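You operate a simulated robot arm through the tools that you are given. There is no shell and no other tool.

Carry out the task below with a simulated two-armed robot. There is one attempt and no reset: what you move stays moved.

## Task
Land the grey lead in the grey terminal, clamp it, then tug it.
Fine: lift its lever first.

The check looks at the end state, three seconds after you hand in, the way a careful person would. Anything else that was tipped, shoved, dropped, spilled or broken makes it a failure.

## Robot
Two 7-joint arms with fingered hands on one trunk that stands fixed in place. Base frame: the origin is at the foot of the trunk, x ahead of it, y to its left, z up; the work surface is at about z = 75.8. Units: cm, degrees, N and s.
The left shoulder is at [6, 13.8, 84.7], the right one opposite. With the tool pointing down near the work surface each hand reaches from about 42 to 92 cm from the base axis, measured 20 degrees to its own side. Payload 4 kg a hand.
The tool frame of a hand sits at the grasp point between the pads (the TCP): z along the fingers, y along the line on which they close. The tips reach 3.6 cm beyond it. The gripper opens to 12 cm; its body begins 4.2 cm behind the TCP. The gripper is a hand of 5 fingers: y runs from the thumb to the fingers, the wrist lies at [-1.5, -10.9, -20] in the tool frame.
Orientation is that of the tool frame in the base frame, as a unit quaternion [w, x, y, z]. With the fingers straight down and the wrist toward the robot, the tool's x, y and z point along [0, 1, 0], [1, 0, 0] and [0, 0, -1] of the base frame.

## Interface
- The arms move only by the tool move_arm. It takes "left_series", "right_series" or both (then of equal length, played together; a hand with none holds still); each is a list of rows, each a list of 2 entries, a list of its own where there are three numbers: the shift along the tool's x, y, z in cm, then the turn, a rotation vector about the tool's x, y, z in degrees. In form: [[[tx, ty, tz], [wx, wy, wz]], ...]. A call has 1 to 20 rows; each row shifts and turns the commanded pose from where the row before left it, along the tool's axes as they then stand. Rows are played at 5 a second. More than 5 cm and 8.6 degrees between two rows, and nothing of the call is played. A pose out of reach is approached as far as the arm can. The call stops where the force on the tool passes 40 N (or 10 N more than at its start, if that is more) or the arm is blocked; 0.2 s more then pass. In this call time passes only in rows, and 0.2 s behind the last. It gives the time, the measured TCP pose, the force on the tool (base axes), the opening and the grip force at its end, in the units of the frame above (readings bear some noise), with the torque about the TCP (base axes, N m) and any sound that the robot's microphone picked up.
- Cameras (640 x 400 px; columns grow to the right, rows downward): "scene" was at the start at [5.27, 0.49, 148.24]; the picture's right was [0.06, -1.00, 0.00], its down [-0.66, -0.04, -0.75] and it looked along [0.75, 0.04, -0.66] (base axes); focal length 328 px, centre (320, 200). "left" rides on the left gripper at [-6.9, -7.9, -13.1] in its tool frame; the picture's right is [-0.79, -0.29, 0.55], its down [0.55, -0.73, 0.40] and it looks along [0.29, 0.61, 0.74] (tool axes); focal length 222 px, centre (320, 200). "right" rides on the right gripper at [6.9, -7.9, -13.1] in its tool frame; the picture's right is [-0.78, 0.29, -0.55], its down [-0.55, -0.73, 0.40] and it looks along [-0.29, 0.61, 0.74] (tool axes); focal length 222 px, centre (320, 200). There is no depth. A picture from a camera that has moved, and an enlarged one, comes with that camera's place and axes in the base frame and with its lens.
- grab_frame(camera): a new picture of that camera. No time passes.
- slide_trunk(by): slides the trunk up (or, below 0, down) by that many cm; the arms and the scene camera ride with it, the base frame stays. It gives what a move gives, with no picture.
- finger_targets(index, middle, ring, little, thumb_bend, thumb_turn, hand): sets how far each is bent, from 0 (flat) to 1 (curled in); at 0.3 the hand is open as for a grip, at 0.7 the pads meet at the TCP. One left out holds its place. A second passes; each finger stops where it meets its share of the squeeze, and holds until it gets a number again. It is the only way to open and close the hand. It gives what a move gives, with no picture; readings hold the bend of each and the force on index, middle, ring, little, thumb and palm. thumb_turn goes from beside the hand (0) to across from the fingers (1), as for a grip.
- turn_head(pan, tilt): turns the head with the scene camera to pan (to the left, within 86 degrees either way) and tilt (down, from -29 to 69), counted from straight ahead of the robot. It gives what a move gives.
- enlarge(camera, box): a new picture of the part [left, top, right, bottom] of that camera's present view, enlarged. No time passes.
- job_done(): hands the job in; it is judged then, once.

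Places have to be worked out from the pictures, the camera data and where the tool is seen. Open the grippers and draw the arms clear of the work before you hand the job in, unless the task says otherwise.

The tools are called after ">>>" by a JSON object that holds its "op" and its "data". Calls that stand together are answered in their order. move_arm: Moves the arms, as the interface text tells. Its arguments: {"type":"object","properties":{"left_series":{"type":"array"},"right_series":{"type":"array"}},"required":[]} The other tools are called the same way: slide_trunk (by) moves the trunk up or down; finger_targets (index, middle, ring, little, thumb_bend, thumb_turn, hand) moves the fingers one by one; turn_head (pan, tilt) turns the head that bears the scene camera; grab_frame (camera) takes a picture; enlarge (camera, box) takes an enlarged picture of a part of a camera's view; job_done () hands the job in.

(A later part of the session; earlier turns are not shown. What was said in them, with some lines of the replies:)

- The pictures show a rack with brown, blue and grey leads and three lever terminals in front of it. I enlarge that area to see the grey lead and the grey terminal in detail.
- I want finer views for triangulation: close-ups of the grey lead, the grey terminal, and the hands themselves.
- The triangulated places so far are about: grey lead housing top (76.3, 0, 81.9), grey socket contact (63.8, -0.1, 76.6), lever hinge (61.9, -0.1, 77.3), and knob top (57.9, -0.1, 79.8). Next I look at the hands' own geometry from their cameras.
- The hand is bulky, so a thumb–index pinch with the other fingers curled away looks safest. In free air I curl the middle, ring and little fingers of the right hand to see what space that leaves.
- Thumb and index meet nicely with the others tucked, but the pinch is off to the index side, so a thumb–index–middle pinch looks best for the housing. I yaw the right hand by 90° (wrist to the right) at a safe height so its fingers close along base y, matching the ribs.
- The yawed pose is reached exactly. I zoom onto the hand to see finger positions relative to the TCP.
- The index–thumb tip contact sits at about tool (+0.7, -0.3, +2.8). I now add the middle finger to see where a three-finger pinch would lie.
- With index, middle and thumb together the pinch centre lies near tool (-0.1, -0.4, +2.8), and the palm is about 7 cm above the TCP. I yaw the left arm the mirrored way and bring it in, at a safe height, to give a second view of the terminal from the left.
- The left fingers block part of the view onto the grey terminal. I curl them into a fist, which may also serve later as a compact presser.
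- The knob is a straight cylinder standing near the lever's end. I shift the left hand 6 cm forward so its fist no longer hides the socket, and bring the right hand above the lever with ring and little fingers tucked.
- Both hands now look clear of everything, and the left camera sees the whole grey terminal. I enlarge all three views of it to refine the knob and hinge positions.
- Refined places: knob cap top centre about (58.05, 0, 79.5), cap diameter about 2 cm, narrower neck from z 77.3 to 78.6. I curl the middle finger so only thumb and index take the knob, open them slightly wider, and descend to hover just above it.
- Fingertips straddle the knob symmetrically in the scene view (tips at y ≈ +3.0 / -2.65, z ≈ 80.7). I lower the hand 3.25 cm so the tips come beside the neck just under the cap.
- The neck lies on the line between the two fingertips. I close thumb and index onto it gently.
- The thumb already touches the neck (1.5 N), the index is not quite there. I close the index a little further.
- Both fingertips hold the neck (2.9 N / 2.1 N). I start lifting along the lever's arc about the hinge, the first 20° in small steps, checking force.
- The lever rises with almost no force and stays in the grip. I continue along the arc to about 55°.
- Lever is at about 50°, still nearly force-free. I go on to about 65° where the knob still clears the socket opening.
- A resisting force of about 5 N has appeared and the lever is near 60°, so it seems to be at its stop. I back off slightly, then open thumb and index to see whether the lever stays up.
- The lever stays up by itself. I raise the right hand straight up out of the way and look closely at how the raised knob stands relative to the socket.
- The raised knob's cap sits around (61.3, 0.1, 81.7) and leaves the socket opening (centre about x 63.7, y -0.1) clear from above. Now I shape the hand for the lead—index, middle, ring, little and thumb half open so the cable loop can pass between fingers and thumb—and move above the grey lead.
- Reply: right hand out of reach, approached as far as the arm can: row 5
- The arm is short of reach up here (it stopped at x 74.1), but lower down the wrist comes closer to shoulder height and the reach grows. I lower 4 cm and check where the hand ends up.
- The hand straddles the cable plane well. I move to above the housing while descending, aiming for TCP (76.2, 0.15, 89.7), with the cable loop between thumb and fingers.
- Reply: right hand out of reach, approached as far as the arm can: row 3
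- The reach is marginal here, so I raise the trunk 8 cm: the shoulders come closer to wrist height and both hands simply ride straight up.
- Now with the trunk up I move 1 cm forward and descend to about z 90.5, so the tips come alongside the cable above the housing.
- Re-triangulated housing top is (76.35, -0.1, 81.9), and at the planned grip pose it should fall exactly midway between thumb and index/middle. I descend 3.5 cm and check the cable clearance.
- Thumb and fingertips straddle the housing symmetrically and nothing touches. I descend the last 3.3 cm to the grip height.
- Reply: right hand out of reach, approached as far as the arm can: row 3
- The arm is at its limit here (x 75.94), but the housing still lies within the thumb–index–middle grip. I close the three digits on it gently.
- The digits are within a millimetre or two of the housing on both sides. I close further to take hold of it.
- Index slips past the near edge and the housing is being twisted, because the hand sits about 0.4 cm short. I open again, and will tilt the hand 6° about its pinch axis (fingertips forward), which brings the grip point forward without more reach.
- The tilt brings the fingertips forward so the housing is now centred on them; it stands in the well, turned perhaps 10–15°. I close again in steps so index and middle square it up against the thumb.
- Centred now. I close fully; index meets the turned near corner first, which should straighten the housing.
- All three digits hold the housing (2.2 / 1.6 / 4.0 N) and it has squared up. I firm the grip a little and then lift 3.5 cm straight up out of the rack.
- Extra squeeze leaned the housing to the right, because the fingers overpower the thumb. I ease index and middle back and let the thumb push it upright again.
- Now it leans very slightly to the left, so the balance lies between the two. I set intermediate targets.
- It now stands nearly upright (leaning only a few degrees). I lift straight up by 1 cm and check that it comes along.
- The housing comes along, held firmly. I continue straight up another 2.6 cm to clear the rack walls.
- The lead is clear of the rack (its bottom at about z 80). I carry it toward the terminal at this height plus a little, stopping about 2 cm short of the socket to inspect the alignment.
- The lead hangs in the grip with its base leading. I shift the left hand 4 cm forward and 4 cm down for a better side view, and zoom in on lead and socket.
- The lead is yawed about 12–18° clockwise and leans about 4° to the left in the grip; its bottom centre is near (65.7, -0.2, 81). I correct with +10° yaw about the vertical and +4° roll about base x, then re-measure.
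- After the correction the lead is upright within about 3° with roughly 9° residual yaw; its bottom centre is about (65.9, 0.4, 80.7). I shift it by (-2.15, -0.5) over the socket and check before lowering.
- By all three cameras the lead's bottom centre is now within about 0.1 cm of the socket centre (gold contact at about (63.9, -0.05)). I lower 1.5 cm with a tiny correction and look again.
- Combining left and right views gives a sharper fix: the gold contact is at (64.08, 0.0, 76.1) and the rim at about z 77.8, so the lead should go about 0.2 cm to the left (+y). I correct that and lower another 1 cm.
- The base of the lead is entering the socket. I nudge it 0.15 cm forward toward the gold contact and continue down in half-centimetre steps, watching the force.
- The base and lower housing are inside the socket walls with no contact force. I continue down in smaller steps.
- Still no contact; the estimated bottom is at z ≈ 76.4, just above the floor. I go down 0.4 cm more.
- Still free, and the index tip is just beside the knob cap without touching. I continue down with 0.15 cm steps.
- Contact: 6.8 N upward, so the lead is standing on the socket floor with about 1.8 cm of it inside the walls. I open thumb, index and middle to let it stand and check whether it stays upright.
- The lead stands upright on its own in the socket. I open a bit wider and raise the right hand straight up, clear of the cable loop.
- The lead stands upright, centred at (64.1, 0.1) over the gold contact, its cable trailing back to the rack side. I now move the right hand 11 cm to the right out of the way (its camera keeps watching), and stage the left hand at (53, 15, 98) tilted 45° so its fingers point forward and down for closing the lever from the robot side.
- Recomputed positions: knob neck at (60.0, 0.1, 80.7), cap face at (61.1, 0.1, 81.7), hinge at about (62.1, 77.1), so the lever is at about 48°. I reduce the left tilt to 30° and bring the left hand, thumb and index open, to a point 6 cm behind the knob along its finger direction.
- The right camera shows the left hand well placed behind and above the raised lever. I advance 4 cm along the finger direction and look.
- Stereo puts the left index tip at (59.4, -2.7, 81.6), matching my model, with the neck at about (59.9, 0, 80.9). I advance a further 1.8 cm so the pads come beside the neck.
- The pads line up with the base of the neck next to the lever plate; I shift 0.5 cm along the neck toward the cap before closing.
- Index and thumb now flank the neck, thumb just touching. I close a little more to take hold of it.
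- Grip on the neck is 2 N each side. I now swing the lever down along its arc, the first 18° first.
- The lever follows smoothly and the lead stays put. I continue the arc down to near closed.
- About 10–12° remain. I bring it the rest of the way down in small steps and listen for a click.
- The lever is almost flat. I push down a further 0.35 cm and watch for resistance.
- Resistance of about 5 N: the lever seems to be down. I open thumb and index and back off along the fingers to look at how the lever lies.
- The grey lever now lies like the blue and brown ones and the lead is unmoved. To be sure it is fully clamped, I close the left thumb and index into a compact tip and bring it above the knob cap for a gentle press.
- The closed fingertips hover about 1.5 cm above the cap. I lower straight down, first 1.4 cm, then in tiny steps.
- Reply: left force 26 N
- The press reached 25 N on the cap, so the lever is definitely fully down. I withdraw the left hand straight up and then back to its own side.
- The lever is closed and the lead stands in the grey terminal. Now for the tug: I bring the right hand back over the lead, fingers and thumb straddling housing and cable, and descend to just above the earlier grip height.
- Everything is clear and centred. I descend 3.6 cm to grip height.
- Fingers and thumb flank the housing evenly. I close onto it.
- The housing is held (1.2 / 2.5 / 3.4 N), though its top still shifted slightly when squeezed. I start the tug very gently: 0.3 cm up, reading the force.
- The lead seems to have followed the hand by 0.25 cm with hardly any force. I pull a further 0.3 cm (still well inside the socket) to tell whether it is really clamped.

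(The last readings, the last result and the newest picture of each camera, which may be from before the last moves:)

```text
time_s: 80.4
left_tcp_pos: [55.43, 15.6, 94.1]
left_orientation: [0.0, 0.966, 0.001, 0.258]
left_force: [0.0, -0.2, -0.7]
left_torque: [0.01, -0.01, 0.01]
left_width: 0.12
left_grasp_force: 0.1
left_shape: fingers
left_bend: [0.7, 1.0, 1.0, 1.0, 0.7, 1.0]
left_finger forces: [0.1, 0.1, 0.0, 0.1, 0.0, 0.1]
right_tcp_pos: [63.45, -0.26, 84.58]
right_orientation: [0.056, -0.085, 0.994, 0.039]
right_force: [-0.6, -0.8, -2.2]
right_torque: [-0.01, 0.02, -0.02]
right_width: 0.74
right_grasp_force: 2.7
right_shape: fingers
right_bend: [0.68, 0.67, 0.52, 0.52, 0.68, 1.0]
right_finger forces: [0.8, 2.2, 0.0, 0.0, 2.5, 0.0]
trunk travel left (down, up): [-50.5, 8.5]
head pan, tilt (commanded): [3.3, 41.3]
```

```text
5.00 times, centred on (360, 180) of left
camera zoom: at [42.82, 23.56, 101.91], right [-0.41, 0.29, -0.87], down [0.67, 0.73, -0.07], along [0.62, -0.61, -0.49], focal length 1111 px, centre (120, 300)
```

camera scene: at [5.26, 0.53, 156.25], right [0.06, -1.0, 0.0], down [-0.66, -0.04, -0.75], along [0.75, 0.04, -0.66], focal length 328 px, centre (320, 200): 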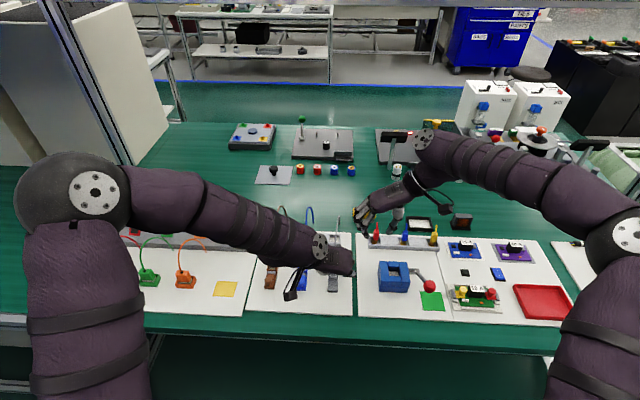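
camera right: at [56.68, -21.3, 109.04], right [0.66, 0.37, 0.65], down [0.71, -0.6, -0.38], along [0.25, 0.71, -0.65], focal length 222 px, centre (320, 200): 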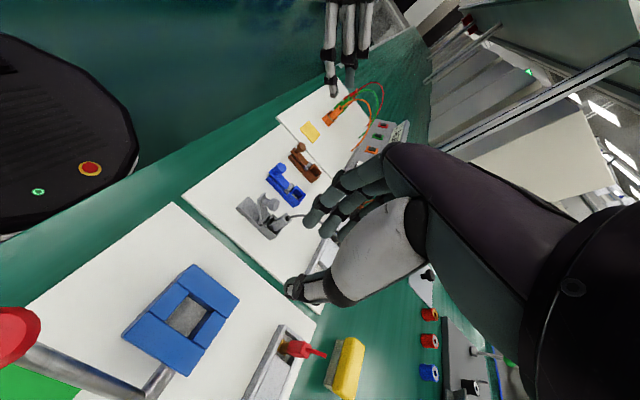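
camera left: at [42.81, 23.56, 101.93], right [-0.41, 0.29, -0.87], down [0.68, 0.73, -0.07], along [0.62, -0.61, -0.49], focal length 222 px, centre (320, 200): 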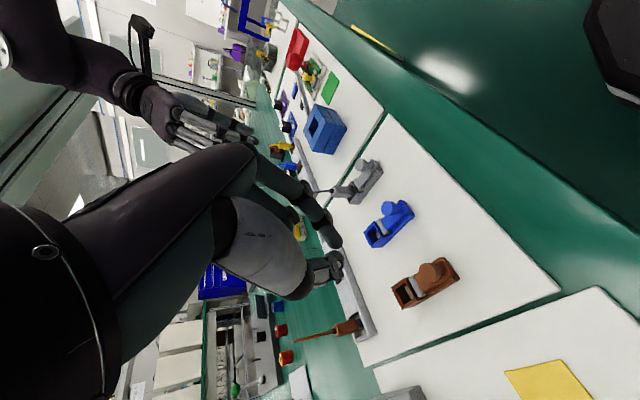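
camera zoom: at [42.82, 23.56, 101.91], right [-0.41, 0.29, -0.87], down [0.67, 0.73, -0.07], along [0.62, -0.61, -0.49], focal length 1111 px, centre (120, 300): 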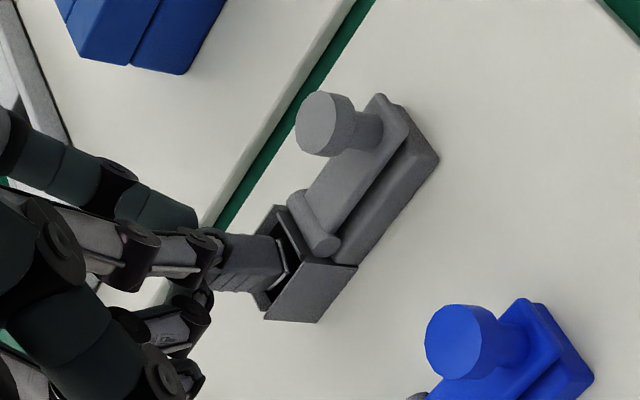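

Now the pull reads -2.2 N and the lead is slipping down through my fingers while it stays put in the terminal, so it is being retained; my grip is just weak. I go back down 0.5 cm and take a firmer grip before tugging properly.

>>> {"op": "move_arm", "data": {"right_series": [[[0.029, -0.018, 0.25], [0, 0, 0]], [[0.029, -0.018, 0.25], [0, 0, 0]], [[0, 0, 0], [0, 0, 0]]]}}

>>> {"op": "enlarge", "data": {"camera": "right", "box": [250, 190, 350, 290]}}

>>> {"op": "enlarge", "data": {"camera": "scene", "box": [315, 235, 355, 285]}}

```text
time_s: 81.2
left_tcp_pos: [55.37, 15.53, 94.19]
left_orientation: [-0.001, 0.966, -0.001, 0.259]
left_force: [-0.8, 0.1, -0.5]
left_torque: [0.01, 0.01, 0.01]
left_width: 0.1
left_grasp_force: 0.0
left_shape: fingers
left_bend: [0.7, 1.0, 1.0, 1.0, 0.7, 1.0]
left_finger forces: [0.0, 0.0, 0.0, 0.0, 0.0, 0.0]
right_tcp_pos: [63.36, -0.41, 84.17]
right_orientation: [0.055, -0.085, 0.994, 0.04]
right_force: [-1.2, -1.5, 4.2]
right_torque: [0.0, 0.02, 0.0]
right_width: 0.73
right_grasp_force: 4.2
right_shape: fingers
right_bend: [0.69, 0.67, 0.52, 0.52, 0.68, 1.0]
right_finger forces: [1.3, 3.1, 0.1, 0.0, 4.3, 0.0]
trunk travel left (down, up): [-50.5, 8.5]
head pan, tilt (commanded): [3.3, 41.3]
```

```text
4.00 times, centred on (300, 240) of right
camera zoom: at [56.67, -10.39, 95.61], right [0.66, 0.37, 0.65], down [0.71, -0.6, -0.38], along [0.25, 0.71, -0.65], focal length 888 px, centre (400, 40)
```

zoom: 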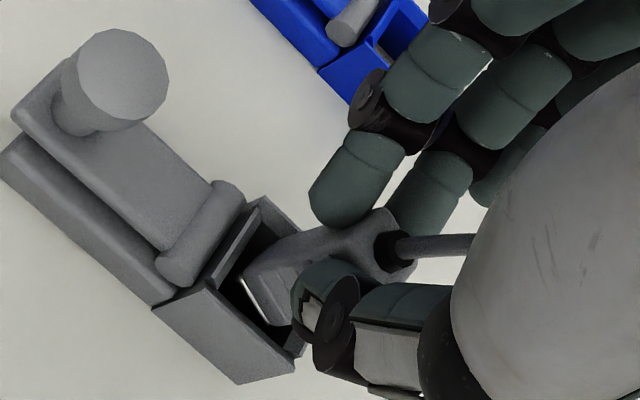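

```text
8.00 times, centred on (335, 260) of scene
camera zoom: at [5.22, 0.49, 156.26], right [0.06, -1.0, 0.0], down [-0.66, -0.04, -0.75], along [0.75, 0.04, -0.66], focal length 2620 px, centre (200, -280)
```

zoom: 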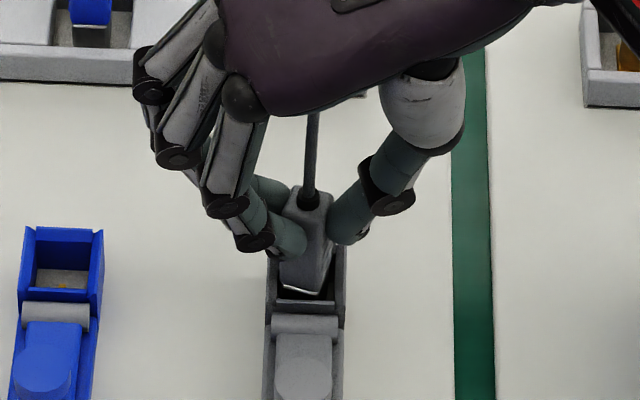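

The lead is back on the floor (4.2 N). I firm up the grip for a proper tug.

>>> {"op": "finger_targets", "data": {"hand": "right", "index": 0.71, "middle": 0.71, "thumb_bend": 0.73}}

>>> {"op": "enlarge", "data": {"camera": "right", "box": [250, 190, 350, 290]}}

>>> {"op": "enlarge", "data": {"camera": "scene", "box": [315, 235, 355, 285]}}

>>> {"op": "enlarge", "data": {"camera": "left", "box": [320, 140, 400, 220]}}

```text
time_s: 82.2
left_tcp_pos: [55.44, 15.62, 94.05]
left_orientation: [-0.001, 0.966, -0.001, 0.259]
left_force: [0.1, -1.1, -0.5]
left_torque: [-0.01, -0.02, 0.0]
left_width: 0.12
left_grasp_force: 0.0
left_shape: fingers
left_bend: [0.7, 1.0, 1.0, 1.0, 0.7, 1.0]
left_finger forces: [0.0, 0.0, 0.0, 0.1, 0.0, 0.0]
right_tcp_pos: [63.51, -0.37, 84.06]
right_orientation: [0.056, -0.085, 0.994, 0.039]
right_force: [-0.5, -1.1, 5.3]
right_torque: [0.01, -0.02, 0.01]
right_width: 0.47
right_grasp_force: 8.4
right_shape: fingers
right_bend: [0.69, 0.67, 0.52, 0.52, 0.69, 1.0]
right_finger forces: [2.7, 6.1, 0.0, 0.0, 8.5, 0.1]
trunk travel left (down, up): [-50.5, 8.5]
head pan, tilt (commanded): [3.3, 41.3]
```

```text
4.00 times, centred on (300, 240) of right
camera zoom: at [56.67, -10.4, 95.55], right [0.66, 0.37, 0.65], down [0.71, -0.6, -0.38], along [0.25, 0.71, -0.65], focal length 888 px, centre (400, 40)
```

zoom: 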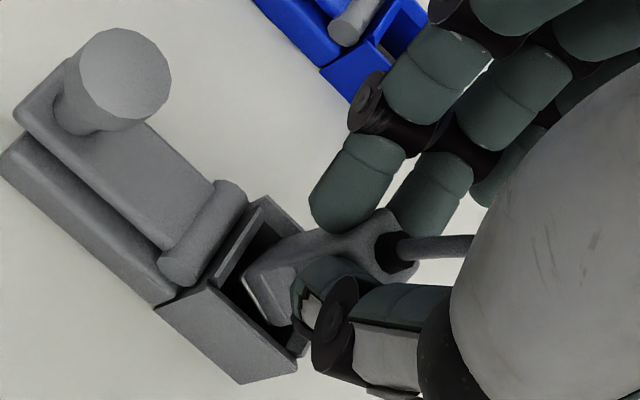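

```text
8.00 times, centred on (335, 260) of scene
camera zoom: at [5.24, 0.49, 156.25], right [0.06, -1.0, 0.0], down [-0.66, -0.04, -0.75], along [0.75, 0.04, -0.66], focal length 2620 px, centre (200, -280)
```

zoom: 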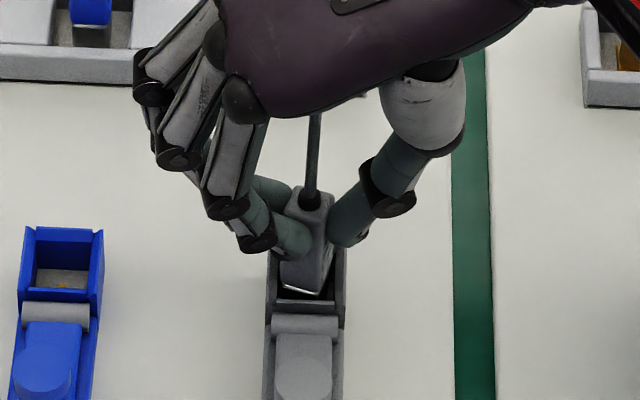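

```text
5.00 times, centred on (360, 180) of left
camera zoom: at [42.78, 23.55, 101.93], right [-0.41, 0.29, -0.87], down [0.67, 0.73, -0.07], along [0.62, -0.61, -0.49], focal length 1111 px, centre (120, 300)
```

zoom: 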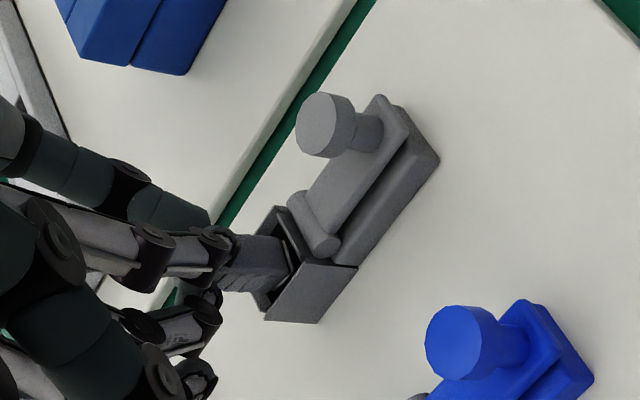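

Grip is now 8.4 N and the lead is not displaced by it. I tug up 0.45 cm in small steps and read the force.

>>> {"op": "move_arm", "data": {"right_series": [[[-0.017, 0.011, -0.15], [0, 0, 0]], [[-0.017, 0.011, -0.15], [0, 0, 0]], [[-0.017, 0.011, -0.15], [0, 0, 0]], [[0, 0, 0], [0, 0, 0]]]}}

>>> {"op": "enlarge", "data": {"camera": "right", "box": [250, 190, 350, 290]}}

>>> {"op": "enlarge", "data": {"camera": "scene", "box": [315, 235, 355, 285]}}

>>> {"op": "enlarge", "data": {"camera": "left", "box": [320, 140, 400, 220]}}

```text
time_s: 83.2
left_tcp_pos: [55.54, 15.65, 94.05]
left_orientation: [0.0, 0.966, -0.001, 0.259]
left_force: [-0.3, 0.1, 0.2]
left_torque: [0.02, 0.01, -0.03]
left_width: 0.12
left_grasp_force: 0.0
left_shape: fingers
left_bend: [0.7, 1.0, 1.0, 1.0, 0.7, 1.0]
left_finger forces: [0.0, 0.0, 0.0, 0.0, 0.0, 0.0]
right_tcp_pos: [63.25, -0.13, 84.39]
right_orientation: [0.054, -0.084, 0.994, 0.039]
right_force: [-0.6, -0.4, -3.6]
right_torque: [0.0, 0.0, 0.0]
right_width: 0.52
right_grasp_force: 7.8
right_shape: fingers
right_bend: [0.69, 0.67, 0.52, 0.52, 0.69, 1.0]
right_finger forces: [2.3, 5.2, 0.1, 0.0, 6.7, 0.0]
trunk travel left (down, up): [-50.5, 8.5]
head pan, tilt (commanded): [3.3, 41.3]
```

```text
4.00 times, centred on (300, 240) of right
camera zoom: at [56.68, -10.36, 95.95], right [0.66, 0.37, 0.65], down [0.71, -0.6, -0.38], along [0.25, 0.71, -0.66], focal length 888 px, centre (400, 40)
```

zoom: 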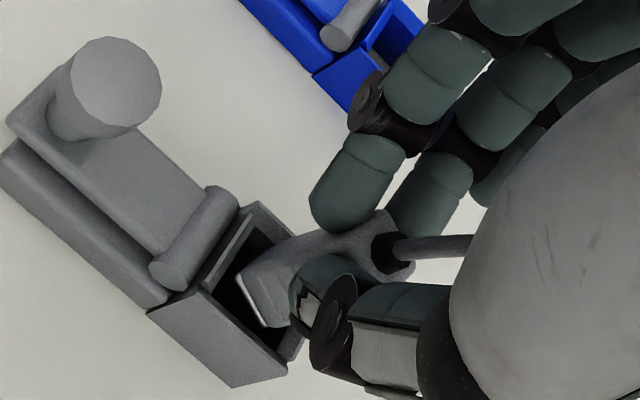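

```text
8.00 times, centred on (335, 260) of scene
camera zoom: at [5.32, 0.49, 156.24], right [0.06, -1.0, 0.0], down [-0.66, -0.04, -0.75], along [0.75, 0.04, -0.66], focal length 2620 px, centre (200, -280)
```

zoom: 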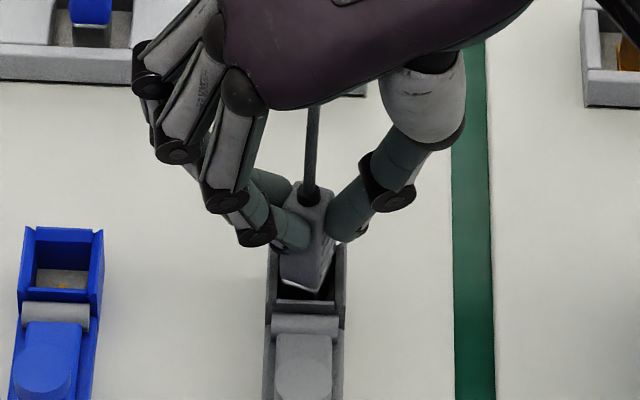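

```text
5.00 times, centred on (360, 180) of left
camera zoom: at [42.83, 23.56, 101.9], right [-0.41, 0.29, -0.87], down [0.67, 0.73, -0.07], along [0.62, -0.61, -0.49], focal length 1111 px, centre (120, 300)
```

zoom: 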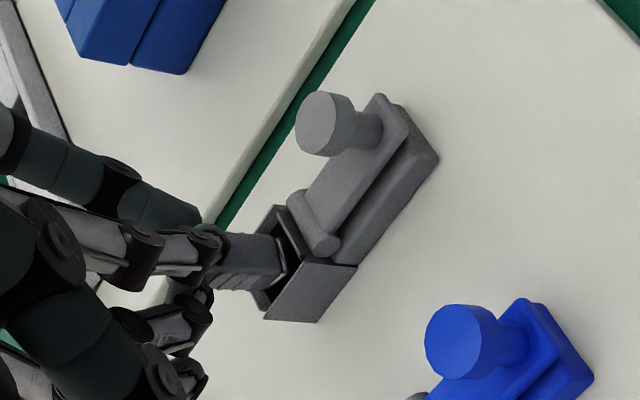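

The pull now reads -3.6 N while the lead has risen only about 0.3 cm against a springy hold, unlike the free lift from the rack. So it is clamped. I tug slightly further for a clear pull.

>>> {"op": "move_arm", "data": {"right_series": [[[-0.012, 0.008, -0.1], [0, 0, 0]], [[-0.012, 0.008, -0.1], [0, 0, 0]], [[0, 0, 0], [0, 0, 0]]]}}

>>> {"op": "enlarge", "data": {"camera": "right", "box": [250, 190, 350, 290]}}

>>> {"op": "enlarge", "data": {"camera": "scene", "box": [315, 235, 355, 285]}}

```text
time_s: 84.0
left_tcp_pos: [55.47, 15.49, 94.15]
left_orientation: [0.0, 0.966, 0.0, 0.259]
left_force: [0.7, -0.2, 0.5]
left_torque: [-0.06, 0.04, -0.01]
left_width: 0.12
left_grasp_force: 0.1
left_shape: fingers
left_bend: [0.7, 1.0, 1.0, 1.0, 0.7, 1.0]
left_finger forces: [0.0, 0.0, 0.1, 0.1, 0.1, 0.0]
right_tcp_pos: [63.41, -0.25, 84.75]
right_orientation: [0.054, -0.085, 0.994, 0.039]
right_force: [0.6, -1.0, -7.4]
right_torque: [-0.05, 0.04, -0.02]
right_width: 0.49
right_grasp_force: 6.6
right_shape: fingers
right_bend: [0.69, 0.67, 0.52, 0.52, 0.69, 1.0]
right_finger forces: [2.4, 4.8, 0.1, 0.0, 5.7, 0.1]
trunk travel left (down, up): [-50.5, 8.5]
head pan, tilt (commanded): [3.3, 41.3]
```

```text
4.00 times, centred on (300, 240) of right
camera zoom: at [56.7, -10.37, 96.14], right [0.66, 0.37, 0.65], down [0.71, -0.6, -0.38], along [0.25, 0.71, -0.66], focal length 888 px, centre (400, 40)
```

zoom: 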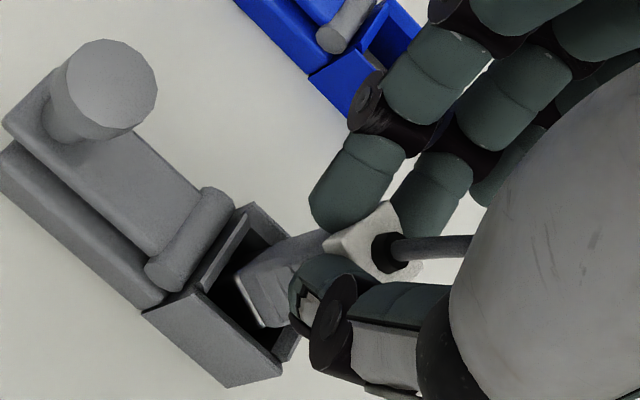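

```text
8.00 times, centred on (335, 260) of scene
camera zoom: at [5.34, 0.49, 156.24], right [0.06, -1.0, 0.0], down [-0.66, -0.04, -0.75], along [0.75, 0.04, -0.66], focal length 2620 px, centre (200, -280)
```

zoom: 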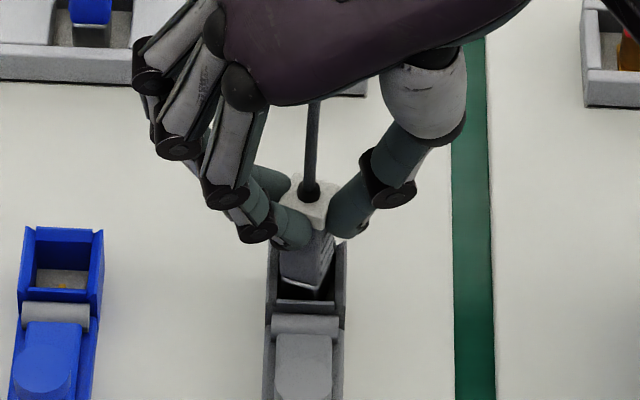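

At -7.4 N the lead's top turned white, evidently the tug indicator, and the lead held in the terminal. I relax the pull by lowering 0.5 cm.

>>> {"op": "move_arm", "data": {"right_series": [[[0.023, -0.014, 0.2], [0, 0, 0]], [[0.023, -0.014, 0.2], [0, 0, 0]], [[0.012, -0.008, 0.1], [0, 0, 0]], [[0, 0, 0], [0, 0, 0]]]}}

>>> {"op": "enlarge", "data": {"camera": "scene", "box": [315, 235, 355, 285]}}

>>> {"op": "enlarge", "data": {"camera": "right", "box": [250, 190, 350, 290]}}

```text
time_s: 85.0
left_tcp_pos: [55.41, 15.56, 94.09]
left_orientation: [0.0, 0.966, 0.001, 0.259]
left_force: [0.7, 0.1, -0.7]
left_torque: [-0.02, -0.02, 0.03]
left_width: 0.09
left_grasp_force: 0.1
left_shape: fingers
left_bend: [0.7, 1.0, 1.0, 1.0, 0.7, 1.0]
left_finger forces: [0.0, 0.1, 0.1, 0.0, 0.0, 0.0]
right_tcp_pos: [63.45, -0.13, 84.22]
right_orientation: [0.055, -0.085, 0.994, 0.039]
right_force: [-0.6, -0.8, 1.5]
right_torque: [-0.04, 0.02, 0.05]
right_width: 0.5
right_grasp_force: 7.9
right_shape: fingers
right_bend: [0.71, 0.67, 0.52, 0.52, 0.69, 1.0]
right_finger forces: [2.9, 5.4, 0.1, 0.0, 7.0, 0.0]
trunk travel left (down, up): [-50.5, 8.5]
head pan, tilt (commanded): [3.3, 41.3]
```

```text
8.00 times, centred on (335, 260) of scene
camera zoom: at [5.27, 0.49, 156.25], right [0.06, -1.0, 0.0], down [-0.66, -0.04, -0.75], along [0.75, 0.04, -0.66], focal length 2620 px, centre (200, -280)
```

zoom: 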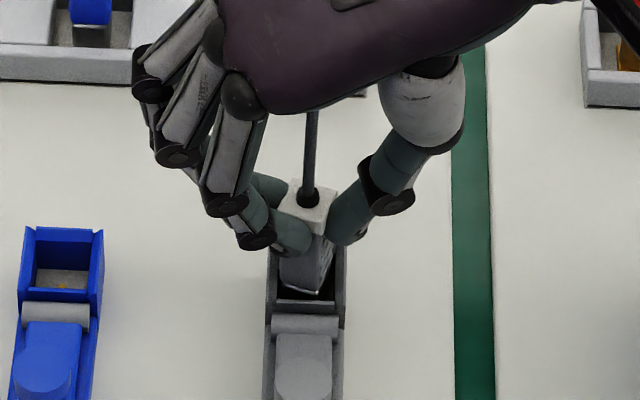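

```text
4.00 times, centred on (300, 240) of right
camera zoom: at [56.69, -10.36, 95.69], right [0.66, 0.37, 0.65], down [0.71, -0.6, -0.38], along [0.25, 0.71, -0.65], focal length 888 px, centre (400, 40)
```

zoom: 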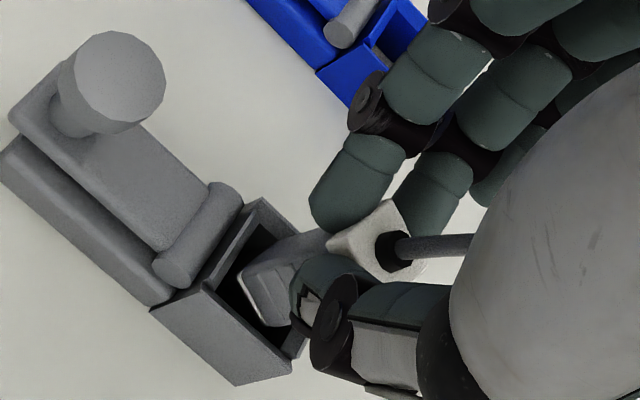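

The white mark persists and the load is nearly zero. I open the fingers and check the lead stands by itself before lifting away.

>>> {"op": "finger_targets", "data": {"hand": "right", "index": 0.55, "middle": 0.55, "thumb_bend": 0.55}}

>>> {"op": "enlarge", "data": {"camera": "scene", "box": [315, 235, 355, 285]}}

>>> {"op": "enlarge", "data": {"camera": "right", "box": [250, 190, 350, 290]}}

```text
time_s: 86.0
left_tcp_pos: [55.45, 15.58, 94.12]
left_orientation: [0.0, 0.966, 0.0, 0.258]
left_force: [-0.4, 0.7, 0.1]
left_torque: [0.0, 0.01, 0.03]
left_width: 0.11
left_grasp_force: 0.1
left_shape: fingers
left_bend: [0.7, 1.0, 1.0, 1.0, 0.7, 1.0]
left_finger forces: [0.0, 0.0, 0.0, 0.1, 0.1, 0.1]
right_tcp_pos: [63.5, -0.31, 84.2]
right_orientation: [0.056, -0.085, 0.994, 0.038]
right_force: [0.2, -0.4, -0.3]
right_torque: [-0.02, -0.02, 0.02]
right_width: 4.42
right_grasp_force: 0.0
right_shape: fingers
right_bend: [0.55, 0.55, 0.52, 0.52, 0.55, 1.0]
right_finger forces: [0.0, 0.1, 0.0, 0.0, 0.1, 0.0]
trunk travel left (down, up): [-50.5, 8.5]
head pan, tilt (commanded): [3.3, 41.3]
```

```text
8.00 times, centred on (335, 260) of scene
camera zoom: at [5.28, 0.5, 156.24], right [0.06, -1.0, 0.0], down [-0.66, -0.04, -0.75], along [0.75, 0.04, -0.66], focal length 2620 px, centre (200, -280)
```

zoom: 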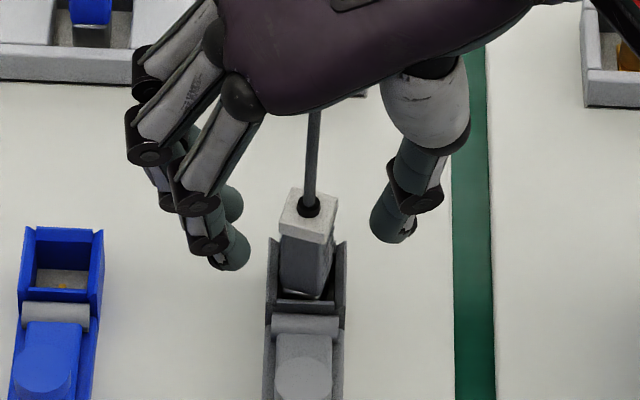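

```text
4.00 times, centred on (300, 240) of right
camera zoom: at [56.69, -10.36, 95.66], right [0.66, 0.37, 0.65], down [0.71, -0.6, -0.38], along [0.25, 0.71, -0.65], focal length 888 px, centre (400, 40)
```

zoom: 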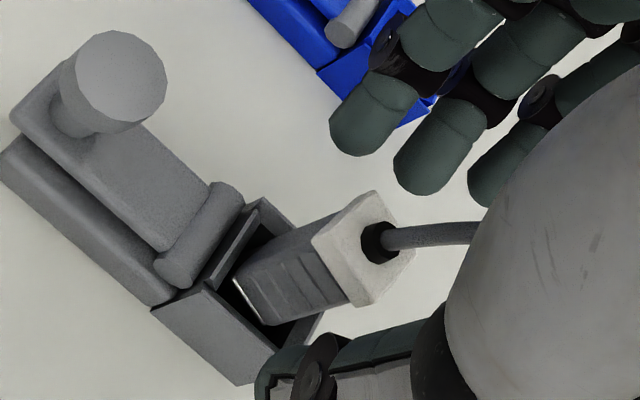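

The lead stands in the socket with its top now white and the lever closed. I raise the right hand straight up, clear of the cable.

>>> {"op": "move_arm", "data": {"right_series": [[[-0.116, 0.072, -0.99], [0, 0, 0]], [[-0.232, 0.144, -1.98], [0, 0, 0]], [[-0.232, 0.144, -1.98], [0, 0, 0]], [[-0.348, 0.216, -2.97], [0, 0, 0]], [[-0.464, 0.288, -3.96], [0, 0, 0]], [[0, 0, 0], [0, 0, 0]]]}}

>>> {"op": "enlarge", "data": {"camera": "right", "box": [180, 220, 320, 340]}}

>>> {"op": "enlarge", "data": {"camera": "scene", "box": [290, 200, 380, 290]}}

>>> {"op": "enlarge", "data": {"camera": "left", "box": [300, 130, 420, 250]}}

```text
time_s: 87.4
left_tcp_pos: [55.47, 15.65, 94.16]
left_orientation: [0.0, 0.966, 0.0, 0.258]
left_force: [0.2, -0.2, -0.9]
left_torque: [0.0, 0.01, -0.03]
left_width: 0.12
left_grasp_force: 0.0
left_shape: fingers
left_bend: [0.7, 1.0, 1.0, 1.0, 0.7, 1.0]
left_finger forces: [0.0, 0.1, 0.0, 0.0, 0.1, 0.0]
right_tcp_pos: [63.71, -0.37, 96.19]
right_orientation: [0.055, -0.085, 0.994, 0.04]
right_force: [0.2, -0.9, 0.7]
right_torque: [-0.01, 0.01, -0.02]
right_width: 4.42
right_grasp_force: 0.0
right_shape: fingers
right_bend: [0.55, 0.55, 0.52, 0.52, 0.55, 1.0]
right_finger forces: [0.1, 0.1, 0.0, 0.0, 0.1, 0.0]
trunk travel left (down, up): [-50.5, 8.5]
head pan, tilt (commanded): [3.3, 41.3]
```

```text
3.33 times, centred on (250, 280) of right
camera zoom: at [56.79, -10.36, 107.7], right [0.66, 0.37, 0.65], down [0.71, -0.6, -0.38], along [0.25, 0.71, -0.65], focal length 740 px, centre (553, -67)
```

zoom: 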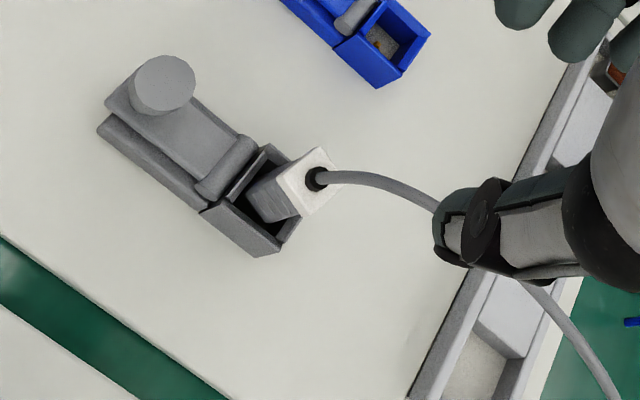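

```text
4.44 times, centred on (335, 245) of scene
camera zoom: at [5.3, 0.49, 156.24], right [0.06, -1.0, 0.0], down [-0.66, -0.04, -0.75], along [0.75, 0.04, -0.66], focal length 1456 px, centre (253, 0)
```

zoom: 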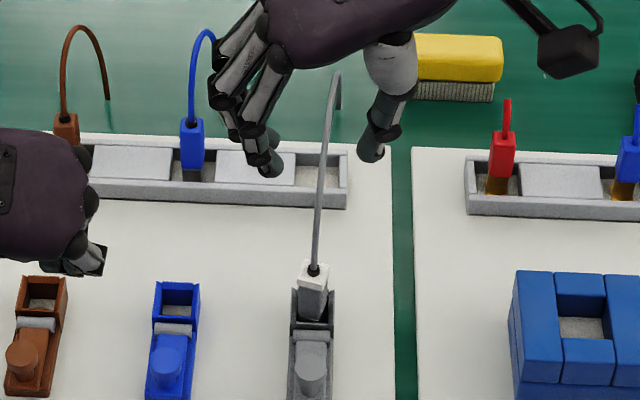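

```text
3.33 times, centred on (360, 190) of left
camera zoom: at [42.82, 23.55, 101.91], right [-0.41, 0.29, -0.87], down [0.67, 0.73, -0.07], along [0.62, -0.61, -0.49], focal length 740 px, centre (187, 233)
```

zoom: 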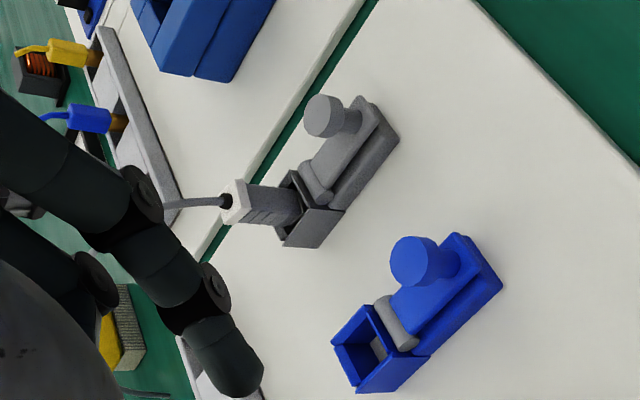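

Lead, closed lever and neighbours all look right. I withdraw both arms up and outward, away from the work.

>>> {"op": "move_arm", "data": {"right_series": [[[-0.464, 0.288, -3.96], [0, 0, 0]], [[0.406, -3.42, -1.5], [0, 0, 0]], [[0.406, -3.42, -1.5], [0, 0, 0]], [[0.406, -3.42, -1.0], [0, 0, 0]], [[0.406, -3.42, -1.0], [0, 0, 0]], [[0.406, -3.42, -0.5], [0, 0, 0]], [[0, 0, 0], [0, 0, 0]]], "left_series": [[[0.475, -3.25, -2.32], [0, 0, 0]], [[0.475, -3.25, -2.32], [0, 0, 0]], [[0.475, -3.25, -2.32], [0, 0, 0]], [[0.475, -3.25, -2.32], [0, 0, 0]], [[0, 0, 0], [0, 0, 0]], [[0, 0, 0], [0, 0, 0]], [[0, 0, 0], [0, 0, 0]]]}}

>>> {"op": "finger_targets", "data": {"hand": "right", "index": 0.3, "middle": 0.3, "ring": 0.3, "little": 0.3, "thumb_bend": 0.3}}

>>> {"op": "finger_targets", "data": {"hand": "left", "index": 0.3, "middle": 0.3, "ring": 0.3, "little": 0.3, "thumb_bend": 0.3}}

>>> {"op": "grab_frame", "data": {"camera": "scene"}}

>>> {"op": "enlarge", "data": {"camera": "scene", "box": [300, 215, 370, 290]}}

>>> {"op": "grab_frame", "data": {"camera": "right"}}

```text
time_s: 89.0
left_tcp_pos: [52.48, 28.57, 102.97]
left_orientation: [0.0, 0.966, 0.0, 0.259]
left_force: [-0.5, -0.1, 0.0]
left_torque: [0.01, -0.01, 0.01]
left_width: 0.11
left_grasp_force: 0.0
left_shape: fingers
left_bend: [0.7, 1.0, 1.0, 1.0, 0.7, 1.0]
left_finger forces: [0.0, 0.0, 0.0, 0.1, 0.0, 0.0]
right_tcp_pos: [63.79, -17.84, 104.23]
right_orientation: [0.055, -0.086, 0.994, 0.039]
right_force: [-0.3, -0.2, 0.0]
right_torque: [0.01, 0.03, 0.02]
right_width: 4.42
right_grasp_force: 0.0
right_shape: fingers
right_bend: [0.55, 0.55, 0.52, 0.52, 0.55, 1.0]
right_finger forces: [0.1, 0.0, 0.0, 0.0, 0.1, 0.0]
trunk travel left (down, up): [-50.5, 8.5]
head pan, tilt (commanded): [3.3, 41.3]
```

```text
time_s: 90.0
left_tcp_pos: [52.43, 28.61, 103.11]
left_orientation: [0.001, 0.966, 0.001, 0.259]
left_force: [-0.4, -0.4, 0.1]
left_torque: [0.02, 0.03, 0.0]
left_width: 0.11
left_grasp_force: 0.0
left_shape: fingers
left_bend: [0.7, 1.0, 1.0, 1.0, 0.7, 1.0]
left_finger forces: [0.0, 0.0, 0.1, 0.0, 0.1, 0.0]
right_tcp_pos: [63.81, -17.85, 104.13]
right_orientation: [0.055, -0.085, 0.994, 0.039]
right_force: [0.1, -1.0, 0.0]
right_torque: [-0.01, 0.01, -0.05]
right_width: 11.86
right_grasp_force: 0.0
right_shape: fingers
right_bend: [0.3, 0.3, 0.3, 0.3, 0.3, 0.97]
right_finger forces: [0.0, 0.1, 0.0, 0.0, 0.1, 0.1]
trunk travel left (down, up): [-50.5, 8.5]
head pan, tilt (commanded): [3.3, 41.3]
```

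```text
time_s: 91.0
left_tcp_pos: [52.45, 28.55, 103.05]
left_orientation: [0.0, 0.966, 0.0, 0.259]
left_force: [0.8, -1.0, 0.2]
left_torque: [0.01, 0.0, -0.01]
left_width: 11.86
left_grasp_force: 0.0
left_shape: fingers
left_bend: [0.3, 0.3, 0.3, 0.3, 0.3, 0.97]
left_finger forces: [0.0, 0.0, 0.0, 0.1, 0.1, 0.1]
right_tcp_pos: [63.76, -17.81, 104.29]
right_orientation: [0.054, -0.084, 0.994, 0.039]
right_force: [0.0, -0.1, 0.9]
right_torque: [0.0, -0.01, 0.02]
right_width: 11.87
right_grasp_force: 0.0
right_shape: fingers
right_bend: [0.3, 0.3, 0.3, 0.3, 0.3, 0.97]
right_finger forces: [0.1, 0.0, 0.1, 0.0, 0.1, 0.1]
trunk travel left (down, up): [-50.5, 8.5]
head pan, tilt (commanded): [3.3, 41.3]
```

```text
taken
camera scene: at [5.28, 0.49, 156.24], right [0.06, -1.0, 0.0], down [-0.66, -0.04, -0.75], along [0.75, 0.04, -0.66], focal length 328 px, centre (320, 200)
```

scene: 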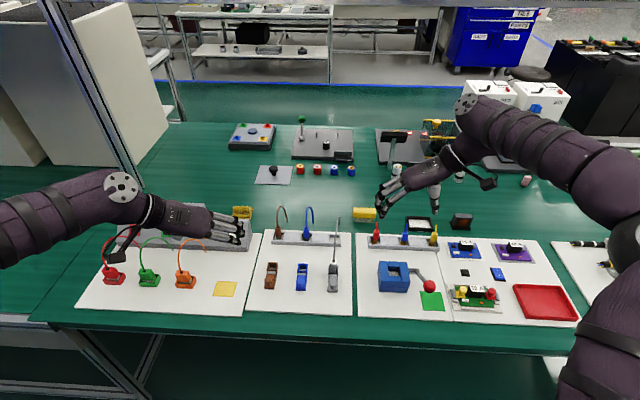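

```text
5.33 times, centred on (335, 252) of scene
camera zoom: at [5.28, 0.49, 156.24], right [0.06, -1.0, 0.0], down [-0.66, -0.04, -0.75], along [0.75, 0.04, -0.66], focal length 1747 px, centre (240, -80)
```

zoom: 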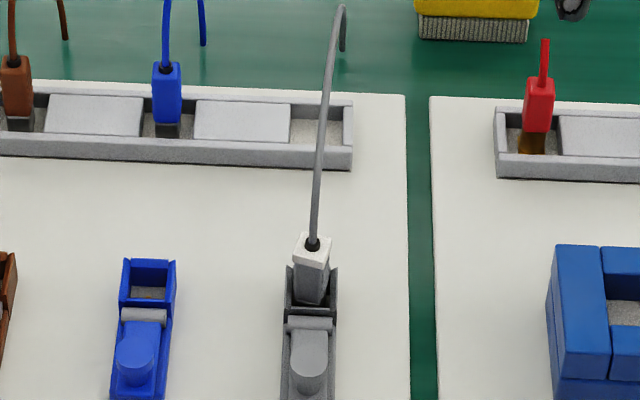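

```text
taken
camera right: at [57.06, -27.89, 115.72], right [0.66, 0.37, 0.65], down [0.71, -0.6, -0.38], along [0.25, 0.71, -0.65], focal length 222 px, centre (320, 200)
```

right: 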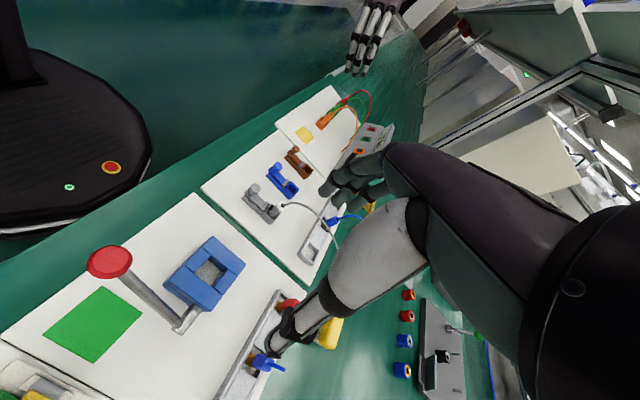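

The grey lead stands in the grey terminal with its top marked white by the tug. The lever is closed, nothing else has been moved, both hands are open and the arms are clear. I hand in the job.

>>> {"op": "job_done", "data": {}}

```text
The job is handed in.
```

The grey lead is in the grey terminal with its lever closed, and I handed the job in. It held when I tugged it, but I don't have the check's verdict.

- **Lever:** I lifted it first to about 50–60°, and it stayed up on its own. After the lead was in, I closed it and pressed it home with about 25 N.
- **Lead:** It stands on the socket floor, centred over the gold contact. It is turned roughly 10–15° from square.
- **Tug:** I pulled up to about 7.4 N. The lead rose only a few millimetres against a springy hold. At that pull its top turned white, which I took as a sign that the tug registered.
- **Doubt about the clamp:** I heard no click at any point. I judge it clamped because the hold was springy here, while the same lead had lifted freely from the rack.

In the last pictures nothing else had been moved. Both hands are open and clear of the work, and I left the trunk 8 cm higher than it started.
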